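You operate a simulated robot arm through the tools that you are given. There is no shell and no other tool.

The job below is to be done with a simulated robot arm. You get a single attempt, and the scene is never put back.

JOB
Prove the fan dead, free both latches and swing the guard panel open.
Fine: one press of the motor start button, first.

Only the result counts: the job must be done as asked and must still hold three seconds after the hand-in. Knocking over, shifting, dropping, spilling or breaking anything else fails it.

ROBOT AND FRAMES
A 6-joint arm with a two-finger parallel gripper, fixed in place. Base frame: the origin is at the foot of the arm, x ahead of it, y to its left, z up. Lengths are in cm, angles in rad, forces in N, time in s.
With the tool pointing down near the work surface it reaches from about 26 to 74 cm from the base axis. Its first joint turns from -1.152 to 1.152 rad. Payload 2.45 kg.
The TCP is the grasp point between the finger pads, 2.4 cm short of the fingertips. In the tool frame z runs along the fingers and y along their closing line. Largest opening 6.8 cm; finger width 1.7, thickness 1; the body of the gripper, 4 by 7 cm, starts 4.1 cm behind the TCP.
Orientation is told as [roll, pitch, yaw] about the base's x, y, z axes, in that order, counted from this pose: with the fingers straight down and closing along the base's y, the tool's x points along the base's -x, its y along +y and its z along -z.

CONTROLS
- The arm moves only by the tool move_arm. Its argument "moves" is a list that holds one entry, the list of rows, each a list of 7 numbers: the shift along the base's x, y, z in cm, then the turn, a rotation vector about the base's x, y, z in rad, then the opening, from 0 (shut) to 1 (fully open). In form: [[[tx, ty, tz, rx, ry, rz, hand], ...]]. A call has 1 to 20 rows; each row is the pose to reach, as a shift and turn from the pose commanded when the call began. Each row takes 0.2 s and may step no farther than 5 cm and 0.15 rad from the row before; otherwise, or with a gripper value out of range, the whole call is refused. A pose out of reach is approached as far as the arm can. The call stops where the force on the tool passes 70 N (or 10 N more than at its start, if that is more) or the arm is blocked; 0.2 s more then pass. The fingers move at their own pace (about 10.8 cm/s each) and stop on an object; they squeeze with about 45 N. The grip force told is the motor's: it shows also when the fingers shut on nothing. Time passes only in rows, and 0.2 s behind the last, so rows that repeat a pose let the fingers close. It gives the time, the measured TCP pose, the force on the tool (base axes), the opening and the grip force at its end, in the units of the frame above (readings bear some noise), with the torque about the TCP (base axes, N m) and any sound that the robot's microphone picked up.
- Cameras (640 x 400 px; columns grow to the right, rows downward): "scene" is fixed at [16.29, 40.79, 147.17]; the picture's right is [-0.82, -0.58, 0.00], its down [-0.29, 0.41, -0.86] and it looks along [0.50, -0.70, -0.50] (base axes); focal length 229 px, centre (320, 200). "wrist" rides on the gripper at [8.4, 1.1, -7.5] in the tool frame; the picture's right is [-0.13, 0.99, 0.00], its down [-0.60, -0.08, -0.79] and it looks along [-0.79, -0.10, 0.61] (tool axes); focal length 251 px, centre (320, 200). There is no depth. A picture from a camera that has moved, and an enlarged one, comes with that camera's place and axes in the base frame and with its lens.
- snapshot(camera): a new picture of that camera. The clock stands still meanwhile.
- zoom(camera, box): a new picture of the part [left, top, right, bottom] of that camera's present view, enlarged. The clock stands still meanwhile.
- sign_off(): hands the job in; it is judged then, once.

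Nothing tells you positions but the pictures and the camera data. Unless the task says otherwise, let go and move clear before handing in.

The tools are called after "Request:" by a JSON object that holds its "api" and its "payload". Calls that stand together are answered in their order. move_arm: Moves the arm, as the interface text tells. Its arguments: {"type":"object","properties":{"moves":{"type":"array","items":{"type":"array","items":{"type":"array","items":{"type":"number"}}}}},"required":["moves"]} The other tools are called the same way: snapshot (camera) takes a picture; zoom (camera, box) takes an enlarged picture of a part of a camera's view; sign_off () hands the job in.

At the start:

```text
time_s: 0.0
ee_pos: [36.4, -23.94, 142.05]
tool_rot: [-0.001, 0.0, 0.0]
ft_force: [0.9, 0.3, 0.2]
wrist_torque: [0.02, -0.02, 0.02]
finger_gap: 6.82
gripper_force: 0.1
```

scene: 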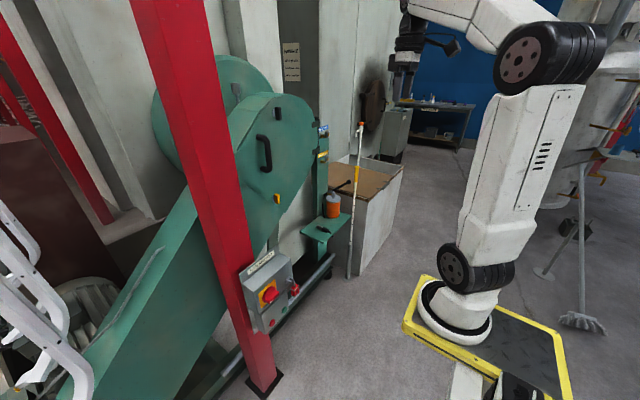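
wrist: 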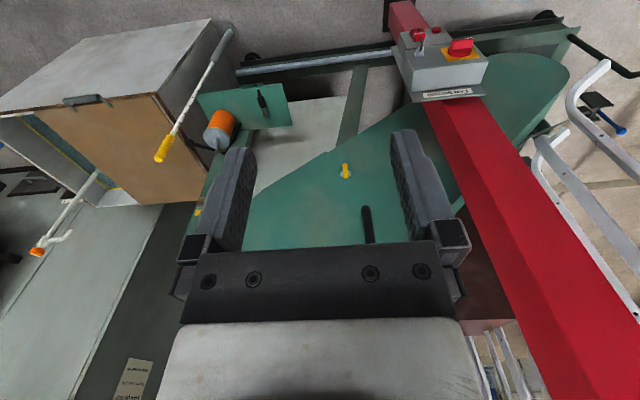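

I see a green belt-guard machine with a yellow latch and a black handle, and a red post carrying a control box with a red rotary isolator switch and other controls. I will look closer before moving.

Request:
{"api": "zoom", "payload": {"camera": "scene", "box": [220, 230, 320, 340]}}

Request:
{"api": "zoom", "payload": {"camera": "scene", "box": [150, 50, 350, 250]}}

Request:
{"api": "zoom", "payload": {"camera": "wrist", "box": [370, 0, 530, 110]}}

Request:
{"api": "zoom", "payload": {"camera": "wrist", "box": [180, 60, 440, 250]}}

```text
3.64 times, centred on (270, 285) of scene
camera zoom: at [16.29, 40.79, 147.17], right [-0.82, -0.58, 0.0], down [-0.29, 0.41, -0.86], along [0.5, -0.7, -0.5], focal length 834 px, centre (502, -109)
```

zoom: 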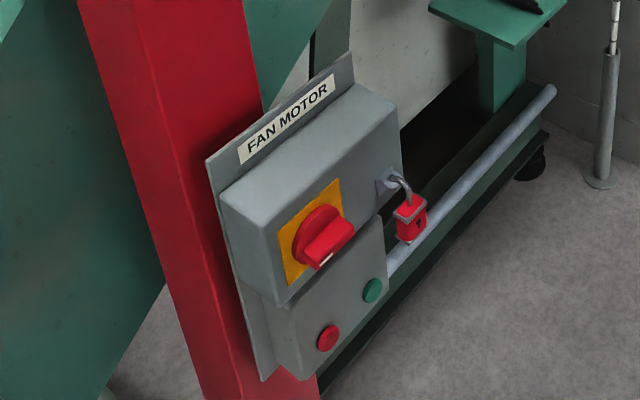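

```text
2.00 times, centred on (250, 150) of scene
camera zoom: at [16.29, 40.79, 147.17], right [-0.82, -0.58, 0.0], down [-0.29, 0.41, -0.86], along [0.5, -0.7, -0.5], focal length 458 px, centre (460, 300)
```

zoom: 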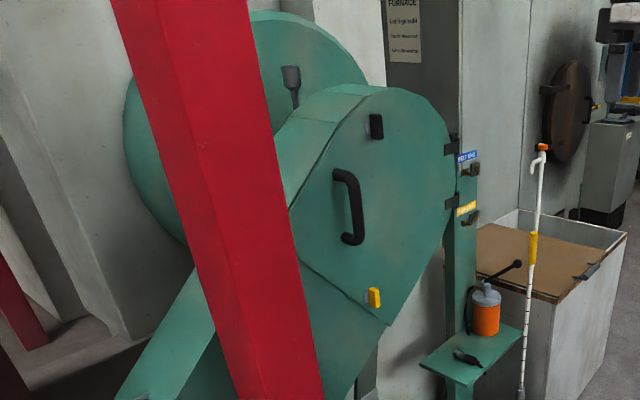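

```text
3.64 times, centred on (450, 55) of wrist
camera zoom: at [28.04, -22.77, 149.5], right [0.13, 0.99, 0.0], down [0.6, -0.08, 0.79], along [0.79, -0.1, -0.61], focal length 914 px, centre (-153, 727)
```

zoom: 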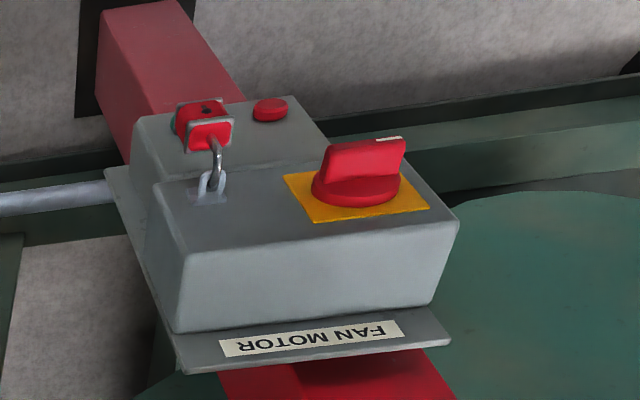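

```text
2.11 times, centred on (310, 155) of wrist
camera zoom: at [28.04, -22.77, 149.5], right [0.13, 0.99, 0.0], down [0.6, -0.08, 0.79], along [0.79, -0.1, -0.61], focal length 529 px, centre (341, 295)
```

zoom: 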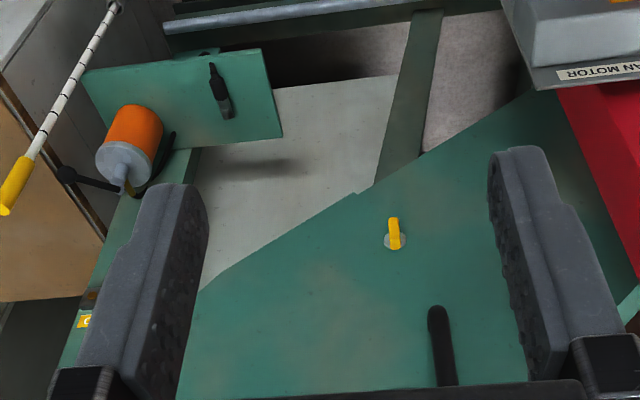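

I see the FAN MOTOR box (red isolator handle, padlock, red and green buttons) and the green guard with yellow and dark latches. I want closer views of the guard, the tags near the hinge side, and the arm itself.

Request:
{"api": "zoom", "payload": {"camera": "scene", "box": [360, 0, 640, 400]}}

Request:
{"api": "zoom", "payload": {"camera": "scene", "box": [250, 80, 350, 160]}}

Request:
{"api": "zoom", "payload": {"camera": "scene", "box": [250, 160, 350, 240]}}

Request:
{"api": "zoom", "payload": {"camera": "scene", "box": [235, 270, 305, 340]}}

```text
1.00 times, centred on (500, 200) of scene (not enlarged: the box is as wide or as high as the picture)
camera zoom: at [16.29, 40.79, 147.17], right [-0.82, -0.58, 0.0], down [-0.29, 0.41, -0.86], along [0.5, -0.7, -0.5], focal length 229 px, centre (140, 200)
```

zoom: 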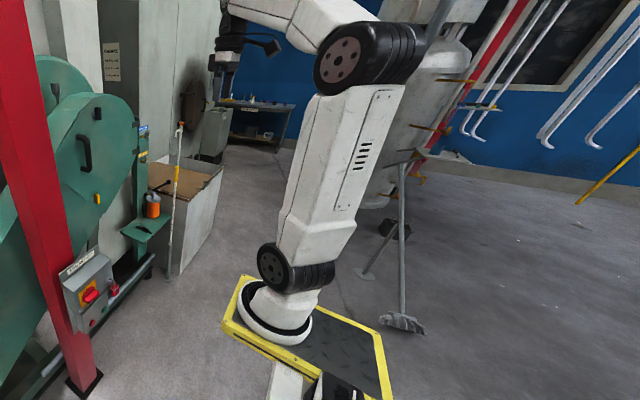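

```text
5.00 times, centred on (300, 120) of scene
camera zoom: at [16.29, 40.79, 147.17], right [-0.82, -0.58, 0.0], down [-0.29, 0.41, -0.86], along [0.5, -0.7, -0.5], focal length 1146 px, centre (420, 600)
```

zoom: 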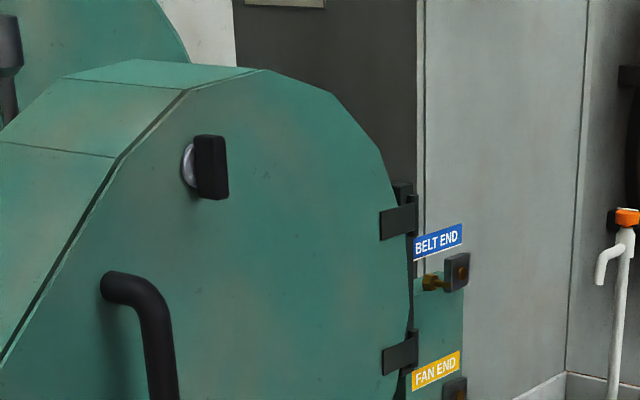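

```text
5.00 times, centred on (300, 200) of scene
camera zoom: at [16.29, 40.79, 147.17], right [-0.82, -0.58, 0.0], down [-0.29, 0.41, -0.86], along [0.5, -0.7, -0.5], focal length 1146 px, centre (420, 200)
```

zoom: 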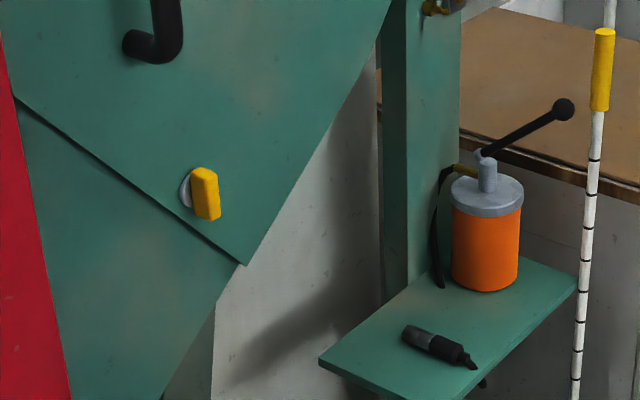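

```text
5.71 times, centred on (270, 305) of scene
camera zoom: at [16.29, 40.79, 147.17], right [-0.82, -0.58, 0.0], down [-0.29, 0.41, -0.86], along [0.5, -0.7, -0.5], focal length 1310 px, centre (606, -400)
```

zoom: 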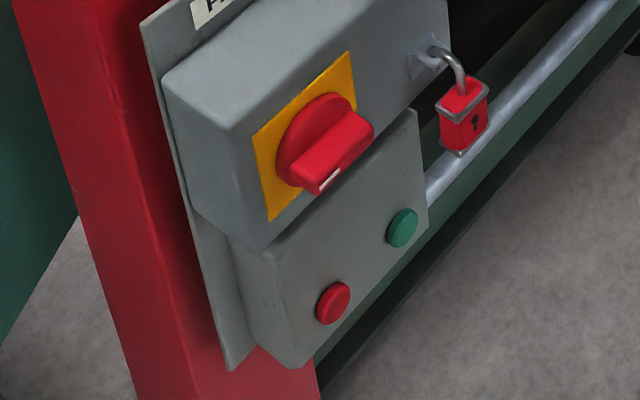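

The FAN MOTOR box faces the robot at about x=60 (isolator y≈9 z≈80, green start button about [61.5, 1.8, 62.5]). The guard is a flat panel near x=85 with hinges at y≈-53. I'll first move through free space to view the box from the front, without touching anything.

Request:
{"api": "move_arm", "payload": {"moves": [[[0.1, 2, -4, 0, -0.07, 0, 1], [0.2, 4, -8, 0, -0.14, 0, 1], [0.2, 6, -12, 0, -0.21, 0, 1], [0.2, 8, -16, 0, -0.28, 0, 1], [0.2, 10, -20, 0, -0.35, 0, 1], [0.2, 12, -24, 0, -0.42, 0, 1], [0.2, 14, -28, 0, -0.49, 0, 1], [0.2, 16, -32, 0, -0.56, 0, 1], [0.2, 18, -36, 0, -0.63, 0, 1], [0.2, 20, -40, 0, -0.7, 0, 1], [0.2, 22, -44, 0, -0.77, 0, 1], [0.2, 24, -48, 0, -0.84, 0, 1], [0.2, 26, -52, 0, -0.91, 0, 1], [0.2, 28, -56, 0, -1.0, 0, 1], [0.2, 28, -56, 0, -1.0, 0, 1]]]}}

Request:
{"api": "snapshot", "payload": {"camera": "wrist"}}

Request:
{"api": "snapshot", "payload": {"camera": "scene"}}

```text
time_s: 3.2
ee_pos: [44.25, -1.4, 90.53]
tool_rot: [0.31, -0.93, -0.238]
ft_force: [-0.2, -0.4, 1.0]
wrist_torque: [-0.01, 0.0, 0.05]
finger_gap: 6.8
gripper_force: 0.1
out of reach, approached as far as the arm can: row 4, 5, 6, 7, 8, 9, 10, 11, 12, 13, 14, 15
```

```text
taken
camera wrist: at [33.29, 0.14, 88.26], right [0.06, 0.96, 0.28], down [-0.29, -0.26, 0.92], along [0.95, -0.14, 0.26], focal length 251 px, centre (320, 200)
```

wrist: 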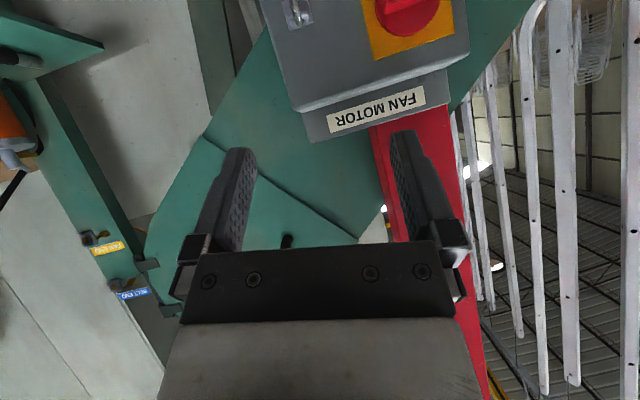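

```text
taken
```

scene: 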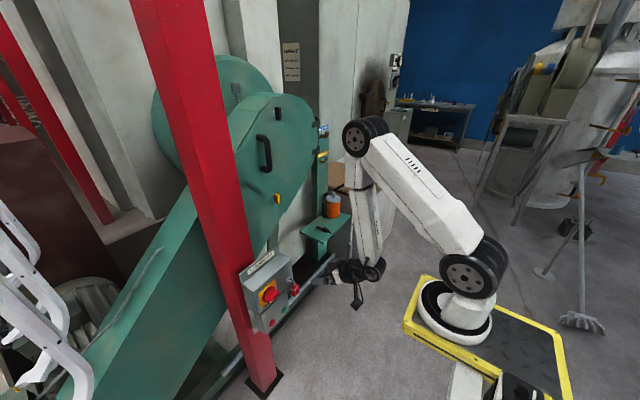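

The arm could not fully reach that pose because it is too close to its own base; it stopped in free space. I'll do a small test move outward to learn how the commanded pose is counted.

Request:
{"api": "move_arm", "payload": {"moves": [[[2, 0, 0, 0, 0, 0, 1], [4, 0, 0, 0, 0, 0, 1]]]}}

```text
time_s: 3.8
ee_pos: [48.11, -1.56, 90.44]
tool_rot: [0.313, -0.929, -0.239]
ft_force: [-0.1, 0.4, 0.1]
wrist_torque: [0.03, -0.03, 0.02]
finger_gap: 6.79
gripper_force: 0.1
```

Commanded poses count from the measured pose, so I can steer well. Now I lower to in front of the button box at a safe distance (x≈48) with the tool levelled forward, and then look.

Request:
{"api": "move_arm", "payload": {"moves": [[[0, 0.4, -3.5, -0.022, -0.077, -0.009, 1], [0, 0.8, -7, -0.044, -0.154, -0.018, 1], [0, 1.3, -10.5, -0.066, -0.231, -0.027, 1], [0, 1.7, -14, -0.088, -0.308, -0.036, 1], [0, 2.1, -17.5, -0.11, -0.386, -0.045, 1], [0, 2.5, -21, -0.132, -0.463, -0.054, 1], [0, 3.0, -24.5, -0.154, -0.54, -0.063, 1], [0, 3.4, -28, -0.1755, -0.617, -0.0716, 1], [0, 3.4, -28, -0.1755, -0.617, -0.0716, 1]]]}}

Request:
{"api": "snapshot", "payload": {"camera": "wrist"}}

Request:
{"api": "snapshot", "payload": {"camera": "scene"}}

```text
time_s: 6.0
ee_pos: [59.91, -7.35, 61.31]
tool_rot: [2.717, -1.433, -2.68]
ft_force: [-0.6, 0.8, -0.5]
wrist_torque: [0.0, 0.01, 0.02]
finger_gap: 6.79
gripper_force: 0.3
out of reach, approached as far as the arm can: row 1, 2, 3, 4, 5, 6, 7, 8, 9
stopped in row 9: the arm was blocked; the commanded pose is now the measured one
```

```text
taken
camera wrist: at [53.56, -5.86, 52.09], right [-0.06, 0.98, 0.18], down [-0.86, -0.14, 0.5], along [0.51, -0.13, 0.85], focal length 251 px, centre (320, 200)
```

wrist: 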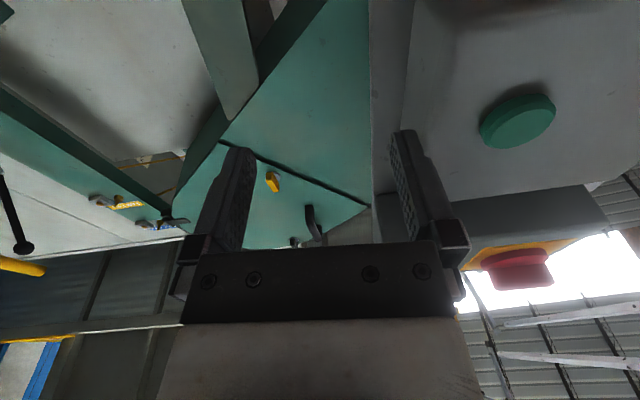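

```text
taken
```

scene: 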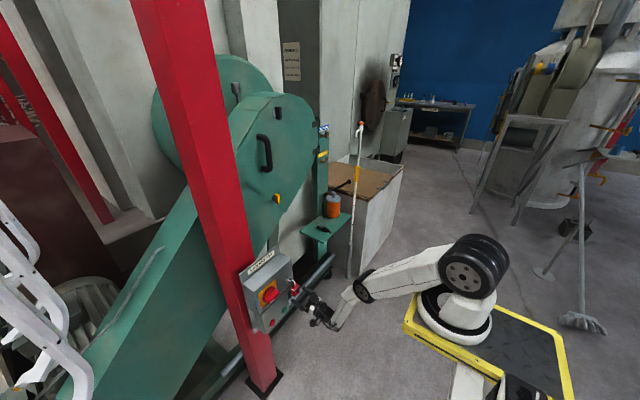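

The arm stopped with the gripper just beside the button box, reporting it was blocked, with almost no force. I need a careful look before moving again.

Request:
{"api": "zoom", "payload": {"camera": "scene", "box": [240, 230, 400, 340]}}

Request:
{"api": "zoom", "payload": {"camera": "scene", "box": [300, 200, 540, 360]}}

Request:
{"api": "zoom", "payload": {"camera": "wrist", "box": [340, 40, 640, 320]}}

```text
3.64 times, centred on (320, 285) of scene
camera zoom: at [16.56, 40.78, 147.14], right [-0.82, -0.58, 0.0], down [-0.29, 0.41, -0.86], along [0.5, -0.7, -0.5], focal length 834 px, centre (320, -109)
```

zoom: 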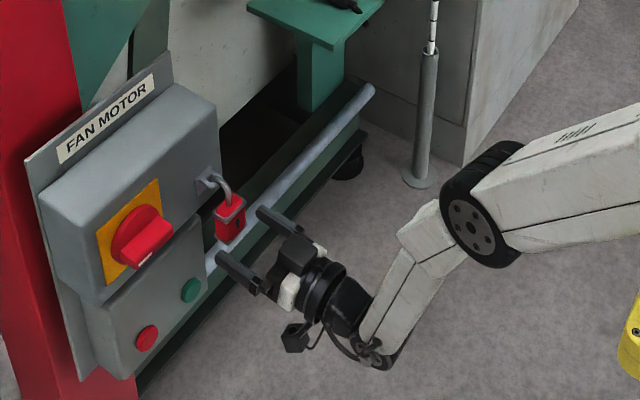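

```text
2.50 times, centred on (420, 280) of scene
camera zoom: at [16.56, 40.78, 147.14], right [-0.82, -0.58, 0.0], down [-0.29, 0.41, -0.86], along [0.5, -0.7, -0.5], focal length 573 px, centre (70, 0)
```

zoom: 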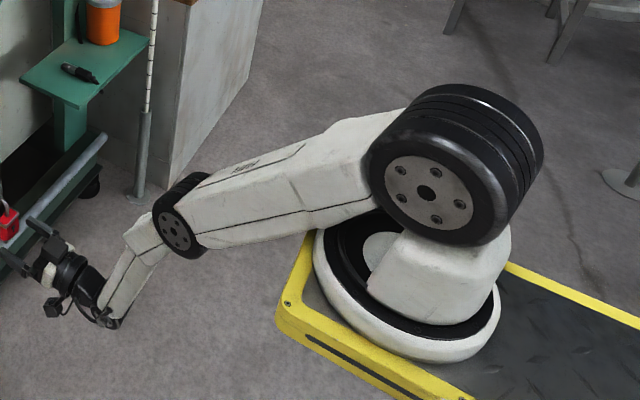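

```text
1.43 times, centred on (490, 180) of wrist
camera zoom: at [53.56, -5.86, 52.09], right [-0.06, 0.98, 0.18], down [-0.86, -0.14, 0.5], along [0.51, -0.13, 0.85], focal length 359 px, centre (77, 229)
```

zoom: 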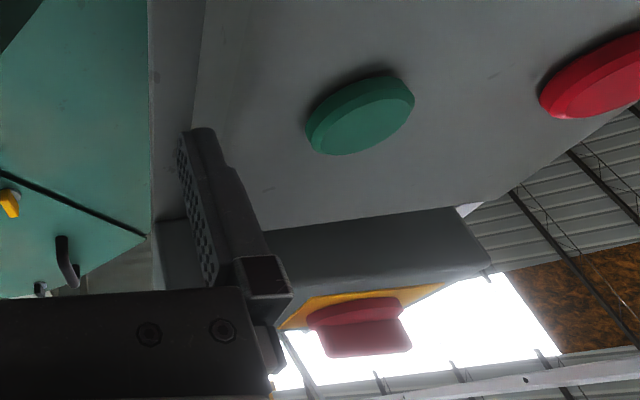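

The gripper's left finger has come to rest lightly at the right edge of the button box; nothing appears displaced. I back straight off in -x first.

Request:
{"api": "move_arm", "payload": {"moves": [[[-1.5, 0, 0, 0, 0, 0, 1], [-3, 0, 0, 0, 0, 0, 1], [-4.5, 0, 0, 0, 0, 0, 1]]]}}

Request:
{"api": "zoom", "payload": {"camera": "scene", "box": [240, 230, 400, 340]}}

```text
time_s: 7.0
ee_pos: [59.41, -8.07, 62.2]
tool_rot: [2.906, -1.391, -2.848]
ft_force: [-0.3, 0.7, 0.5]
wrist_torque: [0.0, -0.01, 0.02]
finger_gap: 6.81
gripper_force: 0.1
out of reach, approached as far as the arm can: row 1, 2, 3
stopped in row 3: the arm was blocked; the commanded pose is now the measured one
```

```text
3.64 times, centred on (320, 285) of scene
camera zoom: at [16.69, 40.98, 147.06], right [-0.82, -0.58, 0.0], down [-0.29, 0.41, -0.86], along [0.5, -0.71, -0.5], focal length 834 px, centre (320, -109)
```

zoom: 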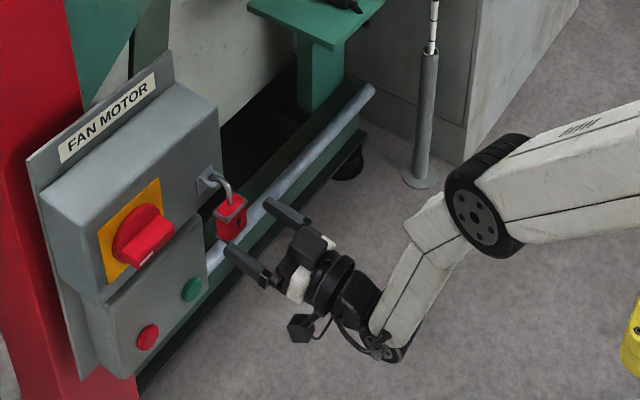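

I think the wrist fold is limiting how level the tool can be at this low height. I'll back out while tipping the tool about 35° downward, then line up on the green button.

Request:
{"api": "move_arm", "payload": {"moves": [[[-1.5, 0, 0.3, -0.0106, 0.1307, -0.007, 1], [-3.5, 0, 0.6, -0.0212, 0.2615, -0.014, 1], [-5.5, 0, 1, -0.0318, 0.392, -0.021, 1], [-7.5, 0, 1.5, -0.0425, 0.523, -0.028, 1], [-9, 0, 2, -0.0531, 0.6537, -0.0351, 1], [-10, 0, 2.5, -0.0637, 0.7845, -0.0421, 1], [-10, 0, 2.5, -0.0637, 0.7845, -0.0421, 1]]]}}

Request:
{"api": "snapshot", "payload": {"camera": "wrist"}}

Request:
{"api": "snapshot", "payload": {"camera": "scene"}}

```text
time_s: 8.6
ee_pos: [55.46, -5.66, 62.99]
tool_rot: [0.212, -0.923, -0.19]
ft_force: [-1.7, -1.0, 1.0]
wrist_torque: [-0.01, -0.03, 0.0]
finger_gap: 6.8
gripper_force: 0.1
out of reach, approached as far as the arm can: row 1, 2, 3, 4, 5, 6, 7
```

```text
taken
camera wrist: at [44.43, -3.91, 60.78], right [0.09, 0.97, 0.23], down [-0.28, -0.2, 0.94], along [0.95, -0.15, 0.25], focal length 251 px, centre (320, 200)
```

wrist: 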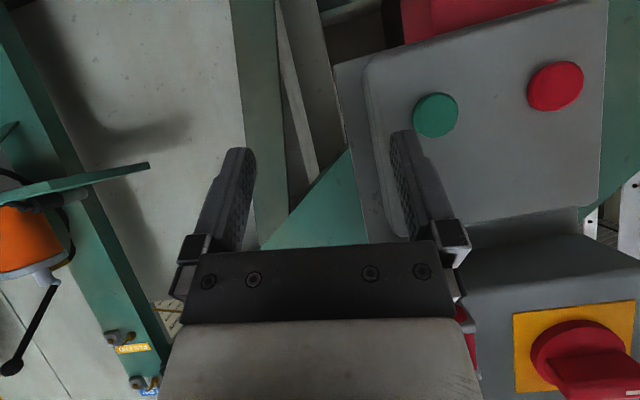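

```text
taken
```

scene: 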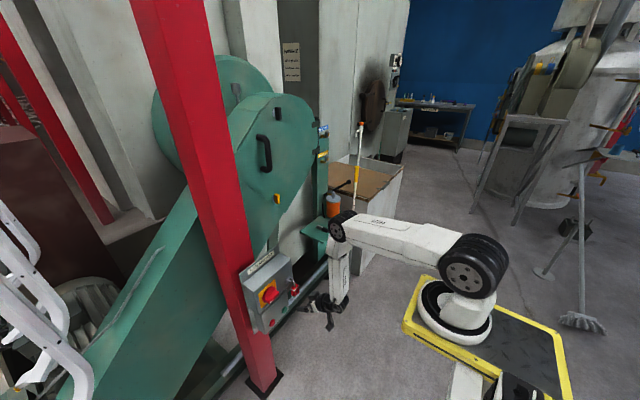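

I can see the green start button clearly at about [61.5, 1.8, 61.4] and the red stop button beside it at y≈8.6. I'll check the isolator position, and line up the closed fingers in front of the green button.

Request:
{"api": "zoom", "payload": {"camera": "wrist", "box": [460, 230, 640, 400]}}

Request:
{"api": "move_arm", "payload": {"moves": [[[0, 2, -0.3, 0, 0, 0, 0], [0, 4, -0.6, 0, 0, 0, 0], [0, 6, -0.9, 0, 0, 0, 0], [0, 7.3, -0.9, 0, 0, 0, 0], [0, 7.3, -0.9, 0, 0, 0, 0], [0, 7.3, -0.9, 0, 0, 0, 0]]]}}

Request:
{"api": "snapshot", "payload": {"camera": "wrist"}}

Request:
{"api": "zoom", "payload": {"camera": "scene", "box": [240, 230, 400, 340]}}

```text
2.35 times, centred on (550, 315) of wrist
camera zoom: at [44.43, -3.91, 60.78], right [0.09, 0.97, 0.23], down [-0.28, -0.2, 0.94], along [0.95, -0.15, 0.25], focal length 592 px, centre (-221, -71)
```

zoom: 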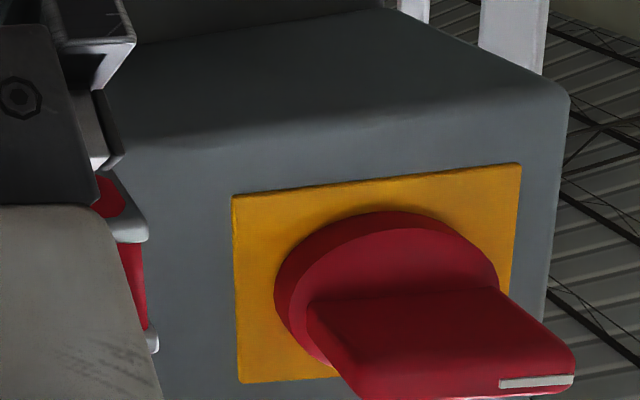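

```text
time_s: 10.0
ee_pos: [55.27, -3.55, 61.65]
tool_rot: [0.249, -0.92, -0.185]
ft_force: [-1.1, 0.7, -0.5]
wrist_torque: [-0.01, -0.02, -0.06]
finger_gap: 0.0
gripper_force: 24.1
out of reach, approached as far as the arm can: row 1, 2, 3, 4, 5, 6
```

```text
taken
camera wrist: at [44.35, -2.17, 59.48], right [0.07, 0.97, 0.25], down [-0.28, -0.22, 0.93], along [0.96, -0.13, 0.25], focal length 251 px, centre (320, 200)
```

wrist: 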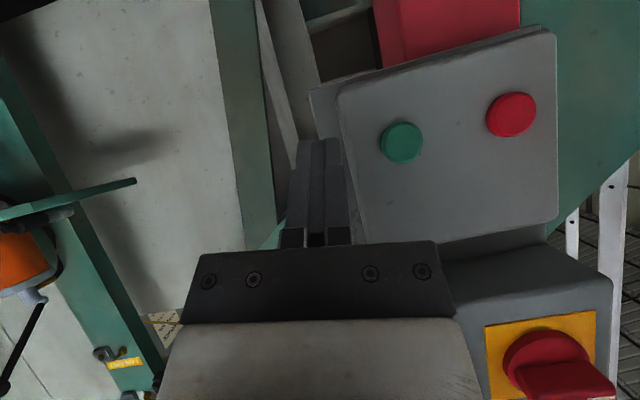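

```text
3.64 times, centred on (320, 285) of scene
camera zoom: at [16.28, 40.79, 147.17], right [-0.82, -0.58, 0.0], down [-0.29, 0.41, -0.86], along [0.5, -0.7, -0.5], focal length 834 px, centre (320, -109)
```

zoom: 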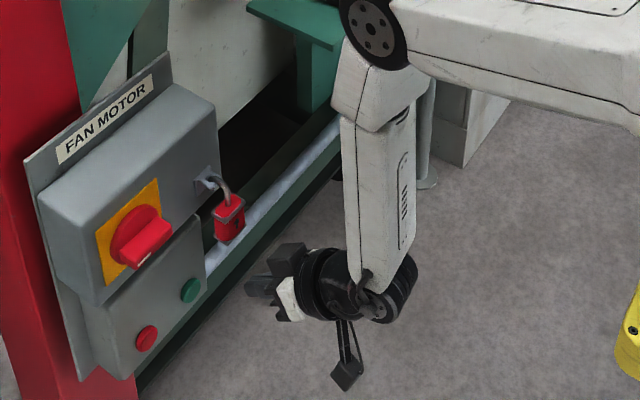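

The arm is limited in how close it can fold, so I shift left while going slightly outward, keeping about 1.5 cm clear of the button.

Request:
{"api": "move_arm", "payload": {"moves": [[[1, 1.5, 0.2, 0, 0, 0, 0], [1.6, 3, 0.3, 0, 0, 0, 0], [2, 4.2, 0.4, 0, 0, 0, 0], [2, 5.3, 0.4, 0, 0, 0, 0], [2, 5.3, 0.4, 0, 0, 0, 0]]]}}

Request:
{"api": "snapshot", "payload": {"camera": "wrist"}}

Request:
{"api": "zoom", "payload": {"camera": "scene", "box": [240, 230, 400, 340]}}

```text
time_s: 11.2
ee_pos: [58.11, -3.45, 61.7]
tool_rot: [0.253, -0.919, -0.187]
ft_force: [0.4, 0.1, 0.3]
wrist_torque: [0.02, 0.01, -0.03]
finger_gap: 0.0
gripper_force: 23.8
out of reach, approached as far as the arm can: row 1, 2, 3, 4, 5
```

```text
taken
camera wrist: at [47.01, -1.99, 59.6], right [0.06, 0.97, 0.25], down [-0.27, -0.23, 0.93], along [0.96, -0.13, 0.25], focal length 251 px, centre (320, 200)
```

wrist: 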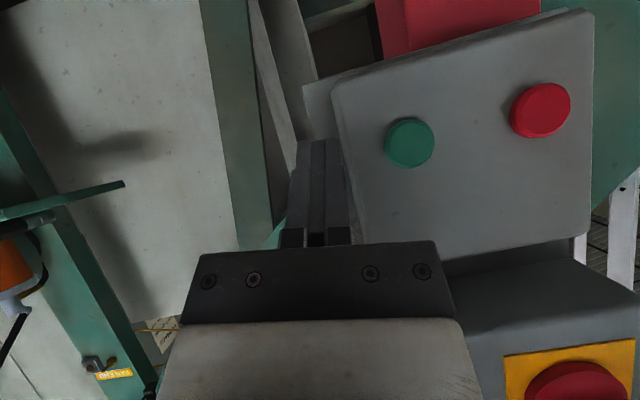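

```text
3.64 times, centred on (320, 285) of scene
camera zoom: at [16.29, 40.79, 147.17], right [-0.82, -0.58, 0.0], down [-0.29, 0.41, -0.86], along [0.5, -0.7, -0.5], focal length 834 px, centre (320, -109)
```

zoom: 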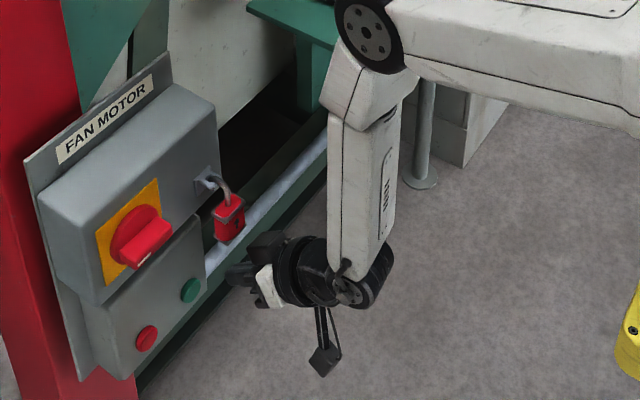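

Sideways motion seems limited by wrist roll, since the tool keeps twisting. I'll allow more roll about the tool axis while shifting left, staying clear of the button.

Request:
{"api": "move_arm", "payload": {"moves": [[[-0.3, 1, 0.1, 0.08, 0.007, -0.059, 0], [-0.6, 2, 0.2, 0.16, 0.013, -0.119, 0], [-0.8, 3, 0.3, 0.24, 0.02, -0.178, 0], [-0.8, 4, 0.4, 0.32, 0.027, -0.237, 0], [-0.8, 5.2, 0.4, 0.4, 0.033, -0.296, 0], [-0.8, 5.2, 0.4, 0.4, 0.033, -0.296, 0]]]}}

Request:
{"api": "snapshot", "payload": {"camera": "wrist"}}

Request:
{"api": "zoom", "payload": {"camera": "scene", "box": [240, 230, 400, 340]}}

```text
time_s: 12.6
ee_pos: [57.22, -3.52, 61.98]
tool_rot: [0.714, -0.674, -0.825]
ft_force: [0.5, 0.1, 1.2]
wrist_torque: [-0.03, 0.01, 0.02]
finger_gap: 0.0
gripper_force: 23.3
out of reach, approached as far as the arm can: row 1, 2, 3, 4, 5, 6
```

```text
taken
camera wrist: at [47.18, 1.56, 61.72], right [0.34, 0.73, 0.59], down [-0.34, -0.49, 0.81], along [0.88, -0.47, 0.08], focal length 251 px, centre (320, 200)
```

wrist: 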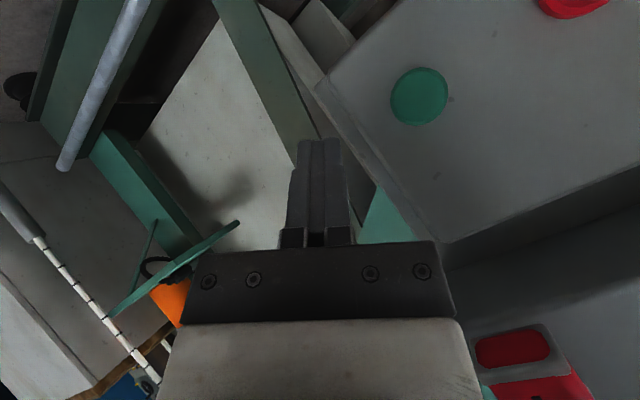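

```text
3.64 times, centred on (320, 285) of scene
camera zoom: at [16.28, 40.79, 147.17], right [-0.82, -0.58, 0.0], down [-0.29, 0.41, -0.86], along [0.5, -0.7, -0.5], focal length 834 px, centre (320, -109)
```

zoom: 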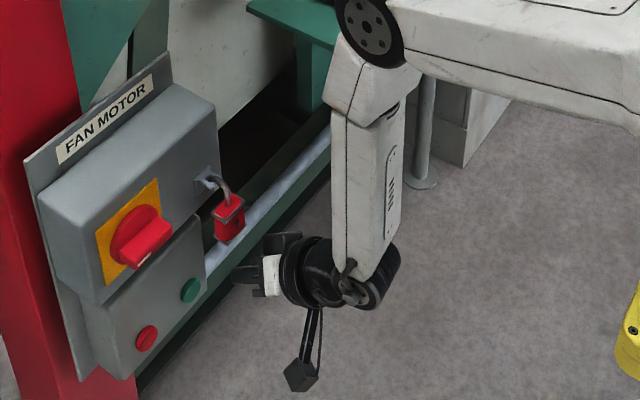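

Twisting did not help, so the sideways limit is not the roll. I'll try letting the tool point a bit to the left (yaw) while moving left, still clear of everything.

Request:
{"api": "move_arm", "payload": {"moves": [[[0, 1, 0, 0, 0, 0.12, 0], [0, 2, 0, 0, 0, 0.24, 0], [0, 3.5, 0, 0, 0, 0.36, 0], [0, 5.2, 0, 0, 0, 0.48, 0], [0, 5.2, 0, 0, 0, 0.48, 0]]]}}

Request:
{"api": "zoom", "payload": {"camera": "scene", "box": [240, 230, 400, 340]}}

Request:
{"api": "snapshot", "payload": {"camera": "wrist"}}

```text
time_s: 13.8
ee_pos: [57.21, 1.48, 61.94]
tool_rot: [0.694, -0.693, -0.36]
ft_force: [0.8, 0.2, -0.9]
wrist_torque: [-0.02, -0.01, 0.01]
finger_gap: 0.03
gripper_force: 23.7
```

```text
3.64 times, centred on (320, 285) of scene
camera zoom: at [16.28, 40.79, 147.17], right [-0.82, -0.58, 0.0], down [-0.29, 0.41, -0.86], along [0.5, -0.7, -0.5], focal length 834 px, centre (320, -109)
```

zoom: 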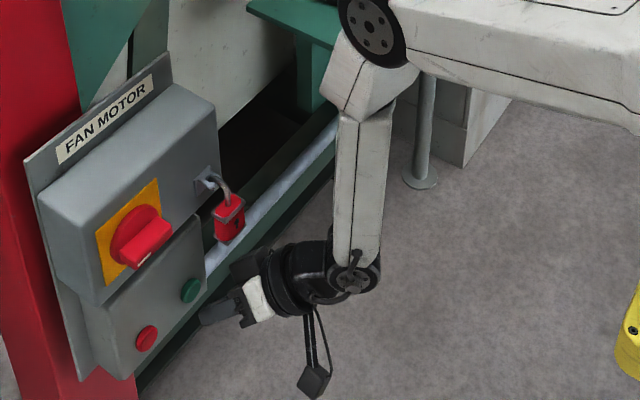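

```text
taken
camera wrist: at [45.93, 1.78, 61.62], right [-0.02, 0.82, 0.57], down [-0.1, -0.57, 0.82], along [0.99, -0.04, 0.09], focal length 251 px, centre (320, 200)
```

wrist: 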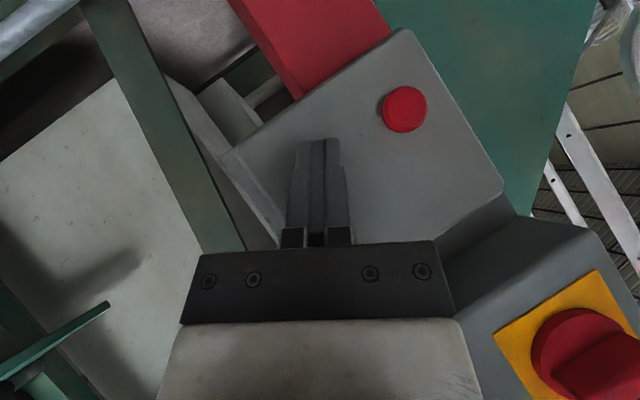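

The closed fingertips are now just in front of the green button (hidden behind them in the wrist view). I centre slightly and approach in small steps.

Request:
{"api": "move_arm", "payload": {"moves": [[[0.3, -0.2, 0.2, 0, 0, 0, 0], [0.8, -0.4, 0.3, 0, 0, 0, 0], [1.2, -0.4, 0.3, 0, 0, 0, 0]]]}}

Request:
{"api": "zoom", "payload": {"camera": "scene", "box": [260, 270, 330, 330]}}

Request:
{"api": "zoom", "payload": {"camera": "wrist", "box": [220, 60, 460, 220]}}

```text
time_s: 14.6
ee_pos: [58.39, 1.3, 62.49]
tool_rot: [0.694, -0.692, -0.361]
ft_force: [0.2, 0.6, -0.1]
wrist_torque: [-0.02, 0.0, 0.02]
finger_gap: 0.0
gripper_force: 24.3
```

```text
6.67 times, centred on (295, 300) of scene
camera zoom: at [16.28, 40.79, 147.17], right [-0.82, -0.58, 0.0], down [-0.29, 0.41, -0.86], along [0.5, -0.7, -0.5], focal length 1528 px, centre (487, -467)
```

zoom: 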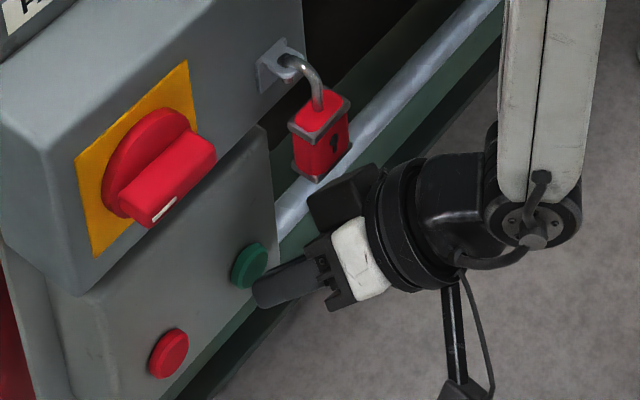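

```text
2.50 times, centred on (340, 140) of wrist
camera zoom: at [47.26, 1.36, 62.03], right [-0.02, 0.82, 0.57], down [-0.1, -0.57, 0.82], along [0.99, -0.04, 0.09], focal length 629 px, centre (270, 350)
```

zoom: 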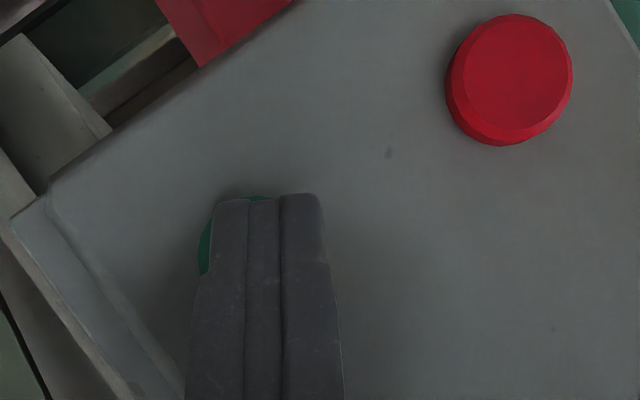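

The fingertips are over the green button in both views, and about a centimetre or less from touching. I raise half a centimetre and advance in small steps, watching the force and sound.

Request:
{"api": "move_arm", "payload": {"moves": [[[0.1, 0, 0.4, 0, 0, 0, 0], [0.4, 0, 0.4, 0, 0, 0, 0], [0.7, 0, 0.4, 0, 0, 0, 0]]]}}

Request:
{"api": "zoom", "payload": {"camera": "scene", "box": [260, 270, 330, 330]}}

```text
time_s: 15.4
ee_pos: [58.98, 1.22, 62.88]
tool_rot: [0.695, -0.693, -0.363]
ft_force: [-1.6, -0.8, 0.2]
wrist_torque: [0.0, -0.03, 0.0]
finger_gap: 0.02
gripper_force: 23.6
```

```text
6.67 times, centred on (295, 300) of scene
camera zoom: at [16.28, 40.79, 147.17], right [-0.82, -0.58, 0.0], down [-0.29, 0.41, -0.86], along [0.5, -0.7, -0.5], focal length 1528 px, centre (487, -467)
```

zoom: 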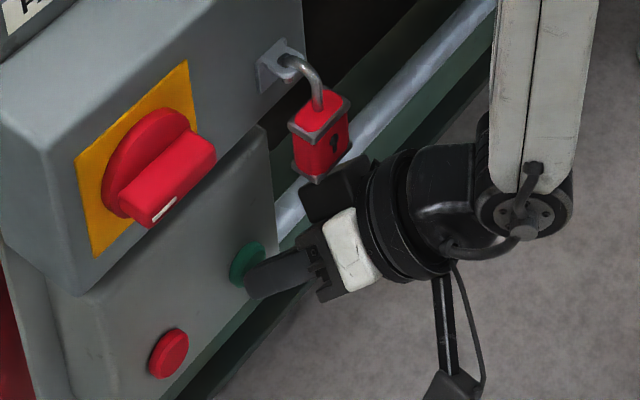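

No contact force yet; the fingertips now overlap the button's centre. I continue pushing in small steps.

Request:
{"api": "move_arm", "payload": {"moves": [[[0.2, 0, 0, 0, 0, 0, 0], [0.4, 0, 0, 0, 0, 0, 0]]]}}

```text
time_s: 16.0
ee_pos: [59.42, 1.18, 62.77]
tool_rot: [0.694, -0.693, -0.36]
ft_force: [-2.3, 1.7, 1.1]
wrist_torque: [0.04, 0.03, 0.01]
finger_gap: 0.0
gripper_force: 23.6
```

Request:
{"api": "move_arm", "payload": {"moves": [[[0.2, 0, 0, 0, 0, 0, 0], [0.4, 0, 0, 0, 0, 0, 0]]]}}

Request:
{"api": "zoom", "payload": {"camera": "scene", "box": [260, 270, 330, 330]}}

Request:
{"api": "zoom", "payload": {"camera": "wrist", "box": [220, 60, 460, 220]}}

```text
time_s: 16.6
ee_pos: [59.77, 1.06, 62.64]
tool_rot: [0.693, -0.687, -0.36]
ft_force: [-19.2, -2.0, 6.9]
wrist_torque: [0.06, 0.03, 0.04]
finger_gap: 0.0
gripper_force: 23.6
```

```text
6.67 times, centred on (295, 300) of scene
camera zoom: at [16.24, 40.78, 147.18], right [-0.82, -0.58, 0.0], down [-0.29, 0.41, -0.86], along [0.5, -0.7, -0.5], focal length 1528 px, centre (487, -467)
```

zoom: 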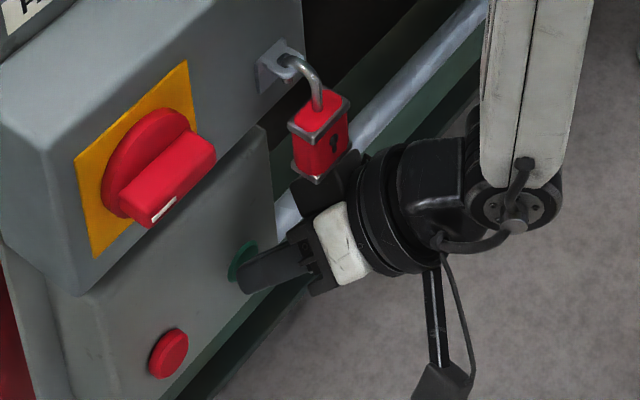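

```text
2.50 times, centred on (340, 140) of wrist
camera zoom: at [48.55, 1.32, 62.31], right [-0.01, 0.82, 0.57], down [-0.1, -0.57, 0.82], along [1.0, -0.04, 0.09], focal length 629 px, centre (270, 350)
```

zoom: 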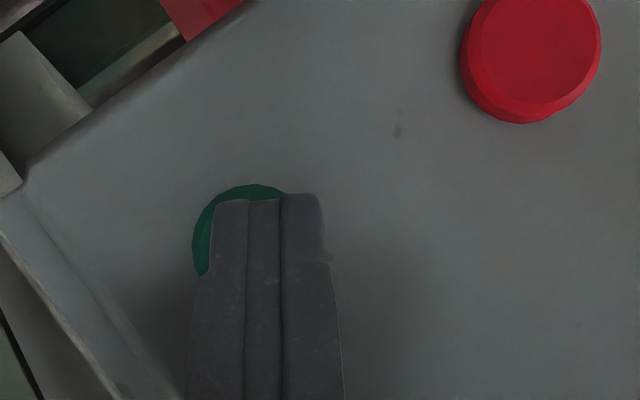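

The button is going in with about 19 N and no sound so far. I press slightly further to reach the end of travel, then will release.

Request:
{"api": "move_arm", "payload": {"moves": [[[0.2, 0, 0, 0, 0, 0, 0], [0.3, 0, 0, 0, 0, 0, 0]]]}}

Request:
{"api": "zoom", "payload": {"camera": "wrist", "box": [220, 60, 460, 220]}}

```text
time_s: 17.2
ee_pos: [59.86, 1.17, 62.66]
tool_rot: [0.692, -0.686, -0.361]
ft_force: [-32.8, -3.5, 10.6]
wrist_torque: [0.02, 0.11, 0.07]
finger_gap: 0.0
gripper_force: 23.0
```

```text
2.50 times, centred on (340, 140) of wrist
camera zoom: at [48.68, 1.34, 62.27], right [-0.01, 0.82, 0.57], down [-0.09, -0.57, 0.82], along [1.0, -0.04, 0.08], focal length 629 px, centre (270, 350)
```

zoom: 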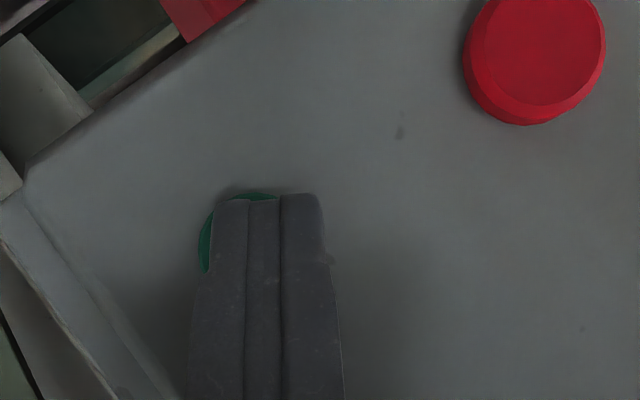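

Force is rising while the position barely changes, so the button is near the end of its travel. One slightly firmer push to be sure, then release.

Request:
{"api": "move_arm", "payload": {"moves": [[[0.2, 0, 0, 0, 0, 0, 0], [0.35, 0, 0, 0, 0, 0, 0], [0.35, 0, 0, 0, 0, 0, 0]]]}}

Request:
{"api": "zoom", "payload": {"camera": "wrist", "box": [220, 60, 460, 220]}}

Request:
{"api": "zoom", "payload": {"camera": "scene", "box": [260, 270, 330, 330]}}

```text
time_s: 18.0
ee_pos: [59.96, 1.21, 62.44]
tool_rot: [0.69, -0.679, -0.361]
ft_force: [-47.5, -9.0, 15.9]
wrist_torque: [-0.04, 0.18, 0.06]
finger_gap: 0.01
gripper_force: 23.7
```

```text
2.50 times, centred on (340, 140) of wrist
camera zoom: at [48.7, 1.41, 62.23], right [-0.01, 0.82, 0.57], down [-0.09, -0.57, 0.82], along [1.0, -0.04, 0.08], focal length 629 px, centre (270, 350)
```

zoom: 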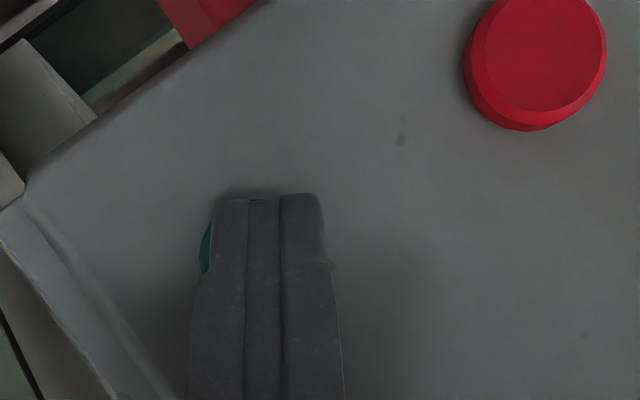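

```text
6.67 times, centred on (295, 300) of scene
camera zoom: at [16.17, 40.77, 147.19], right [-0.82, -0.58, 0.0], down [-0.29, 0.41, -0.86], along [0.5, -0.7, -0.5], focal length 1528 px, centre (487, -467)
```

zoom: 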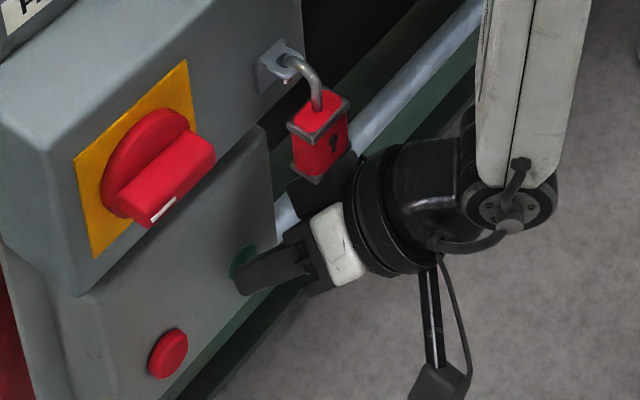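

The button is fully in (47 N), with no motor sound. I release straight back and check that it pops out and the fan stays still.

Request:
{"api": "move_arm", "payload": {"moves": [[[-0.5, 0, 0, 0, 0, 0, 0], [-1.2, 0, 0, 0, 0, 0, 0], [-2.2, -0.3, 0, 0, 0, 0, 0], [-3, -0.6, 0, 0, 0, 0, 0], [-3, -0.6, 0, 0, 0, 0, 0]]]}}

Request:
{"api": "zoom", "payload": {"camera": "scene", "box": [260, 270, 330, 330]}}

Request:
{"api": "snapshot", "payload": {"camera": "scene"}}

```text
time_s: 19.2
ee_pos: [57.5, 0.61, 62.81]
tool_rot: [0.697, -0.694, -0.365]
ft_force: [0.0, -0.1, 0.7]
wrist_torque: [0.03, 0.02, 0.0]
finger_gap: 0.0
gripper_force: 23.5
```

```text
6.67 times, centred on (295, 300) of scene
camera zoom: at [16.29, 40.79, 147.17], right [-0.82, -0.58, 0.0], down [-0.29, 0.41, -0.86], along [0.5, -0.7, -0.5], focal length 1528 px, centre (487, -467)
```

zoom: 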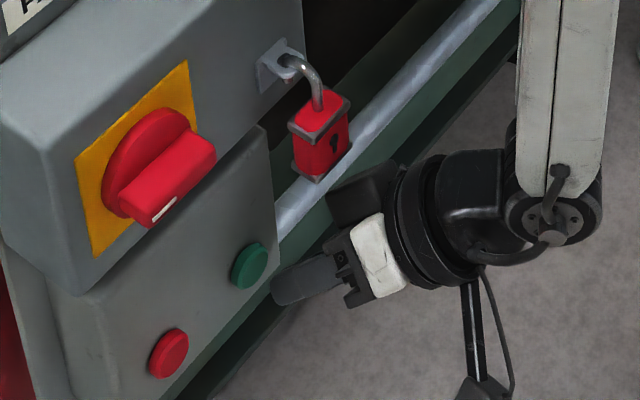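

```text
taken
```

scene: 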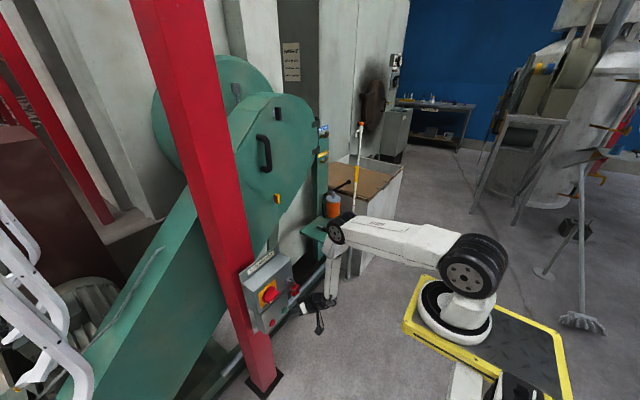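

The start button sprang back after exactly one press, with no sound and no motion from the fan. Now I move right and up, clear of the padlock, to inspect the latches on the guard.

Request:
{"api": "move_arm", "payload": {"moves": [[[-1, -2, 0, 0, 0, 0, 0], [-1.5, -6, 0, 0, 0, 0, 0], [-1.5, -10, 0, 0, 0, 0, 0], [-1, -13, 3, -0.072, -0.029, -0.024, 0], [-0.5, -16, 6.5, -0.144, -0.058, -0.048, 0], [0, -18.5, 10, -0.216, -0.087, -0.072, 0], [0.5, -20.5, 14, -0.288, -0.116, -0.096, 0], [1, -22, 18, -0.36, -0.145, -0.12, 0], [1.5, -23.5, 22.5, -0.432, -0.173, -0.144, 0], [2, -24.5, 27, -0.504, -0.202, -0.168, 0], [2.5, -25, 31.5, -0.504, -0.202, -0.168, 0], [2.5, -25.5, 36, -0.504, -0.202, -0.168, 0], [2.5, -25.5, 36, -0.504, -0.202, -0.168, 0]]]}}

Request:
{"api": "snapshot", "payload": {"camera": "wrist"}}

Request:
{"api": "snapshot", "payload": {"camera": "scene"}}

```text
time_s: 22.0
ee_pos: [59.98, -24.82, 98.85]
tool_rot: [-0.004, -0.995, 0.005]
ft_force: [0.1, -0.1, 0.3]
wrist_torque: [-0.03, -0.01, -0.03]
finger_gap: 0.0
gripper_force: 23.8
```

```text
taken
camera wrist: at [49.19, -23.65, 95.84], right [0.07, 0.99, 0.11], down [-0.34, -0.08, 0.94], along [0.94, -0.1, 0.33], focal length 251 px, centre (320, 200)
```

wrist: 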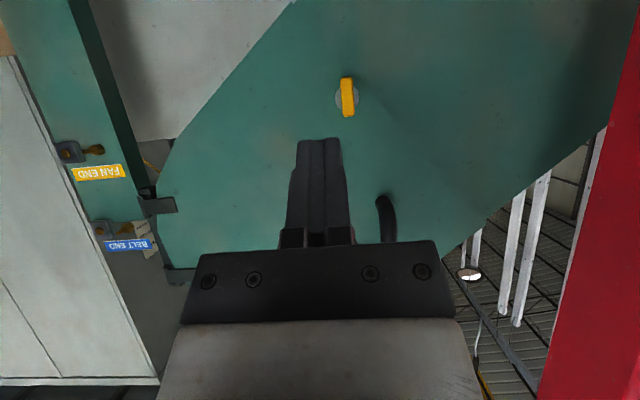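

```text
taken
```

scene: 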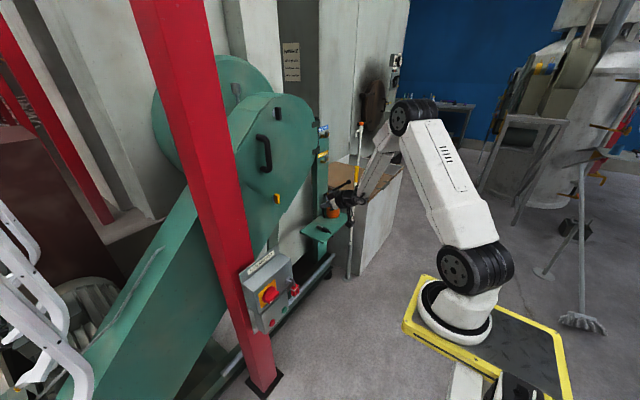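

I see the guard face head-on: yellow wing latch at about [84, -22.4, 94.6], the black pull handle behind the fingers, hinges on the right (y≈-50). Zooming in on the latch and hinge side.

Request:
{"api": "zoom", "payload": {"camera": "wrist", "box": [290, 40, 410, 150]}}

Request:
{"api": "zoom", "payload": {"camera": "wrist", "box": [50, 120, 210, 290]}}

Request:
{"api": "zoom", "payload": {"camera": "scene", "box": [220, 80, 340, 220]}}

```text
3.64 times, centred on (350, 95) of wrist
camera zoom: at [49.19, -23.65, 95.84], right [0.07, 0.99, 0.11], down [-0.34, -0.08, 0.94], along [0.94, -0.1, 0.33], focal length 914 px, centre (211, 582)
```

zoom: 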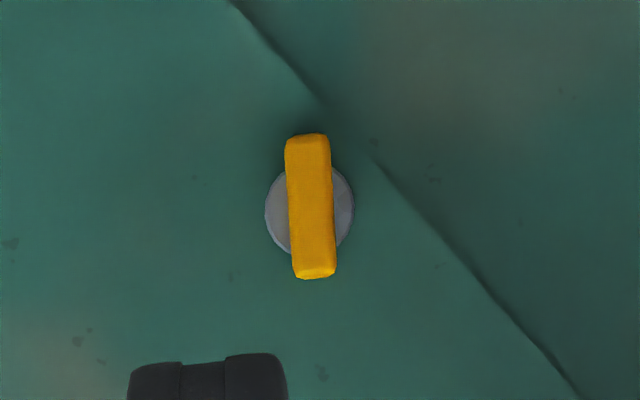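

```text
2.35 times, centred on (130, 205) of wrist
camera zoom: at [49.19, -23.65, 95.84], right [0.07, 0.99, 0.11], down [-0.34, -0.08, 0.94], along [0.94, -0.1, 0.33], focal length 592 px, centre (767, 188)
```

zoom: 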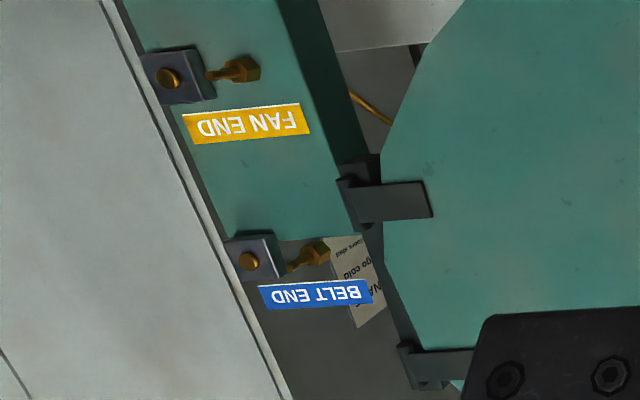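

```text
2.86 times, centred on (280, 150) of scene
camera zoom: at [16.28, 40.79, 147.17], right [-0.82, -0.58, 0.0], down [-0.29, 0.41, -0.86], along [0.5, -0.7, -0.5], focal length 655 px, centre (434, 343)
```

zoom: 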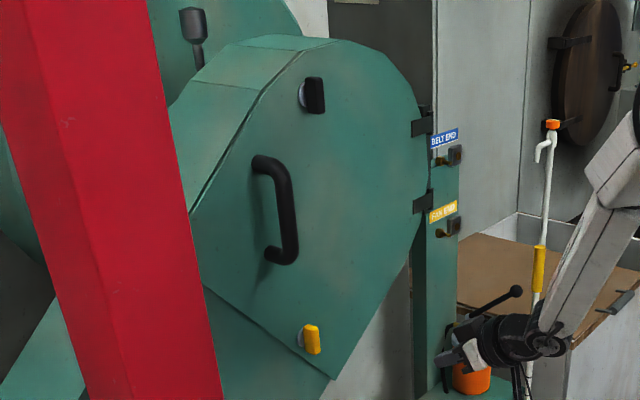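

The yellow latch is a vertical wing about 5 cm tall at roughly [84.9, -22.4, 94.7] that needs gripping across its width and turning. I'll level the tool, open the fingers and come up to about 10 cm in front of it.

Request:
{"api": "move_arm", "payload": {"moves": [[[2.5, 0.4, -0.6, 0, -0.115, 0, 0.7], [5, 0.8, -1.3, 0, -0.23, 0, 0.7], [7.5, 1.2, -2, 0, -0.345, 0, 0.7], [10, 1.6, -2.7, 0, -0.46, 0, 0.7], [12.5, 2.0, -3.4, 0, -0.576, 0, 0.7], [14, 2.4, -3.8, 0, -0.576, 0, 0.7], [14, 2.4, -3.8, 0, -0.576, 0, 0.7]]]}}

Request:
{"api": "snapshot", "payload": {"camera": "wrist"}}

Request:
{"api": "zoom", "payload": {"camera": "scene", "box": [220, 100, 380, 240]}}

```text
time_s: 23.6
ee_pos: [74.02, -22.47, 94.94]
tool_rot: [-2.597, -1.567, 2.595]
ft_force: [-0.5, 0.1, -0.7]
wrist_torque: [0.03, 0.03, 0.02]
finger_gap: 4.77
gripper_force: 0.0
```

```text
taken
camera wrist: at [66.71, -21.3, 86.46], right [0.0, 0.99, 0.13], down [-0.8, -0.08, 0.6], along [0.61, -0.1, 0.79], focal length 251 px, centre (320, 200)
```

wrist: 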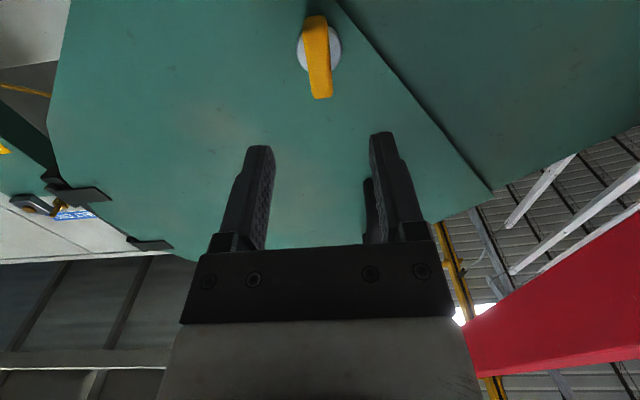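

```text
2.86 times, centred on (300, 170) of scene
camera zoom: at [16.28, 40.79, 147.17], right [-0.82, -0.58, 0.0], down [-0.29, 0.41, -0.86], along [0.5, -0.7, -0.5], focal length 655 px, centre (377, 286)
```

zoom: 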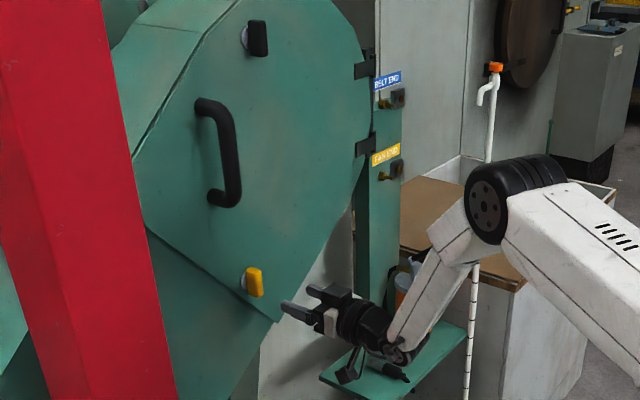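

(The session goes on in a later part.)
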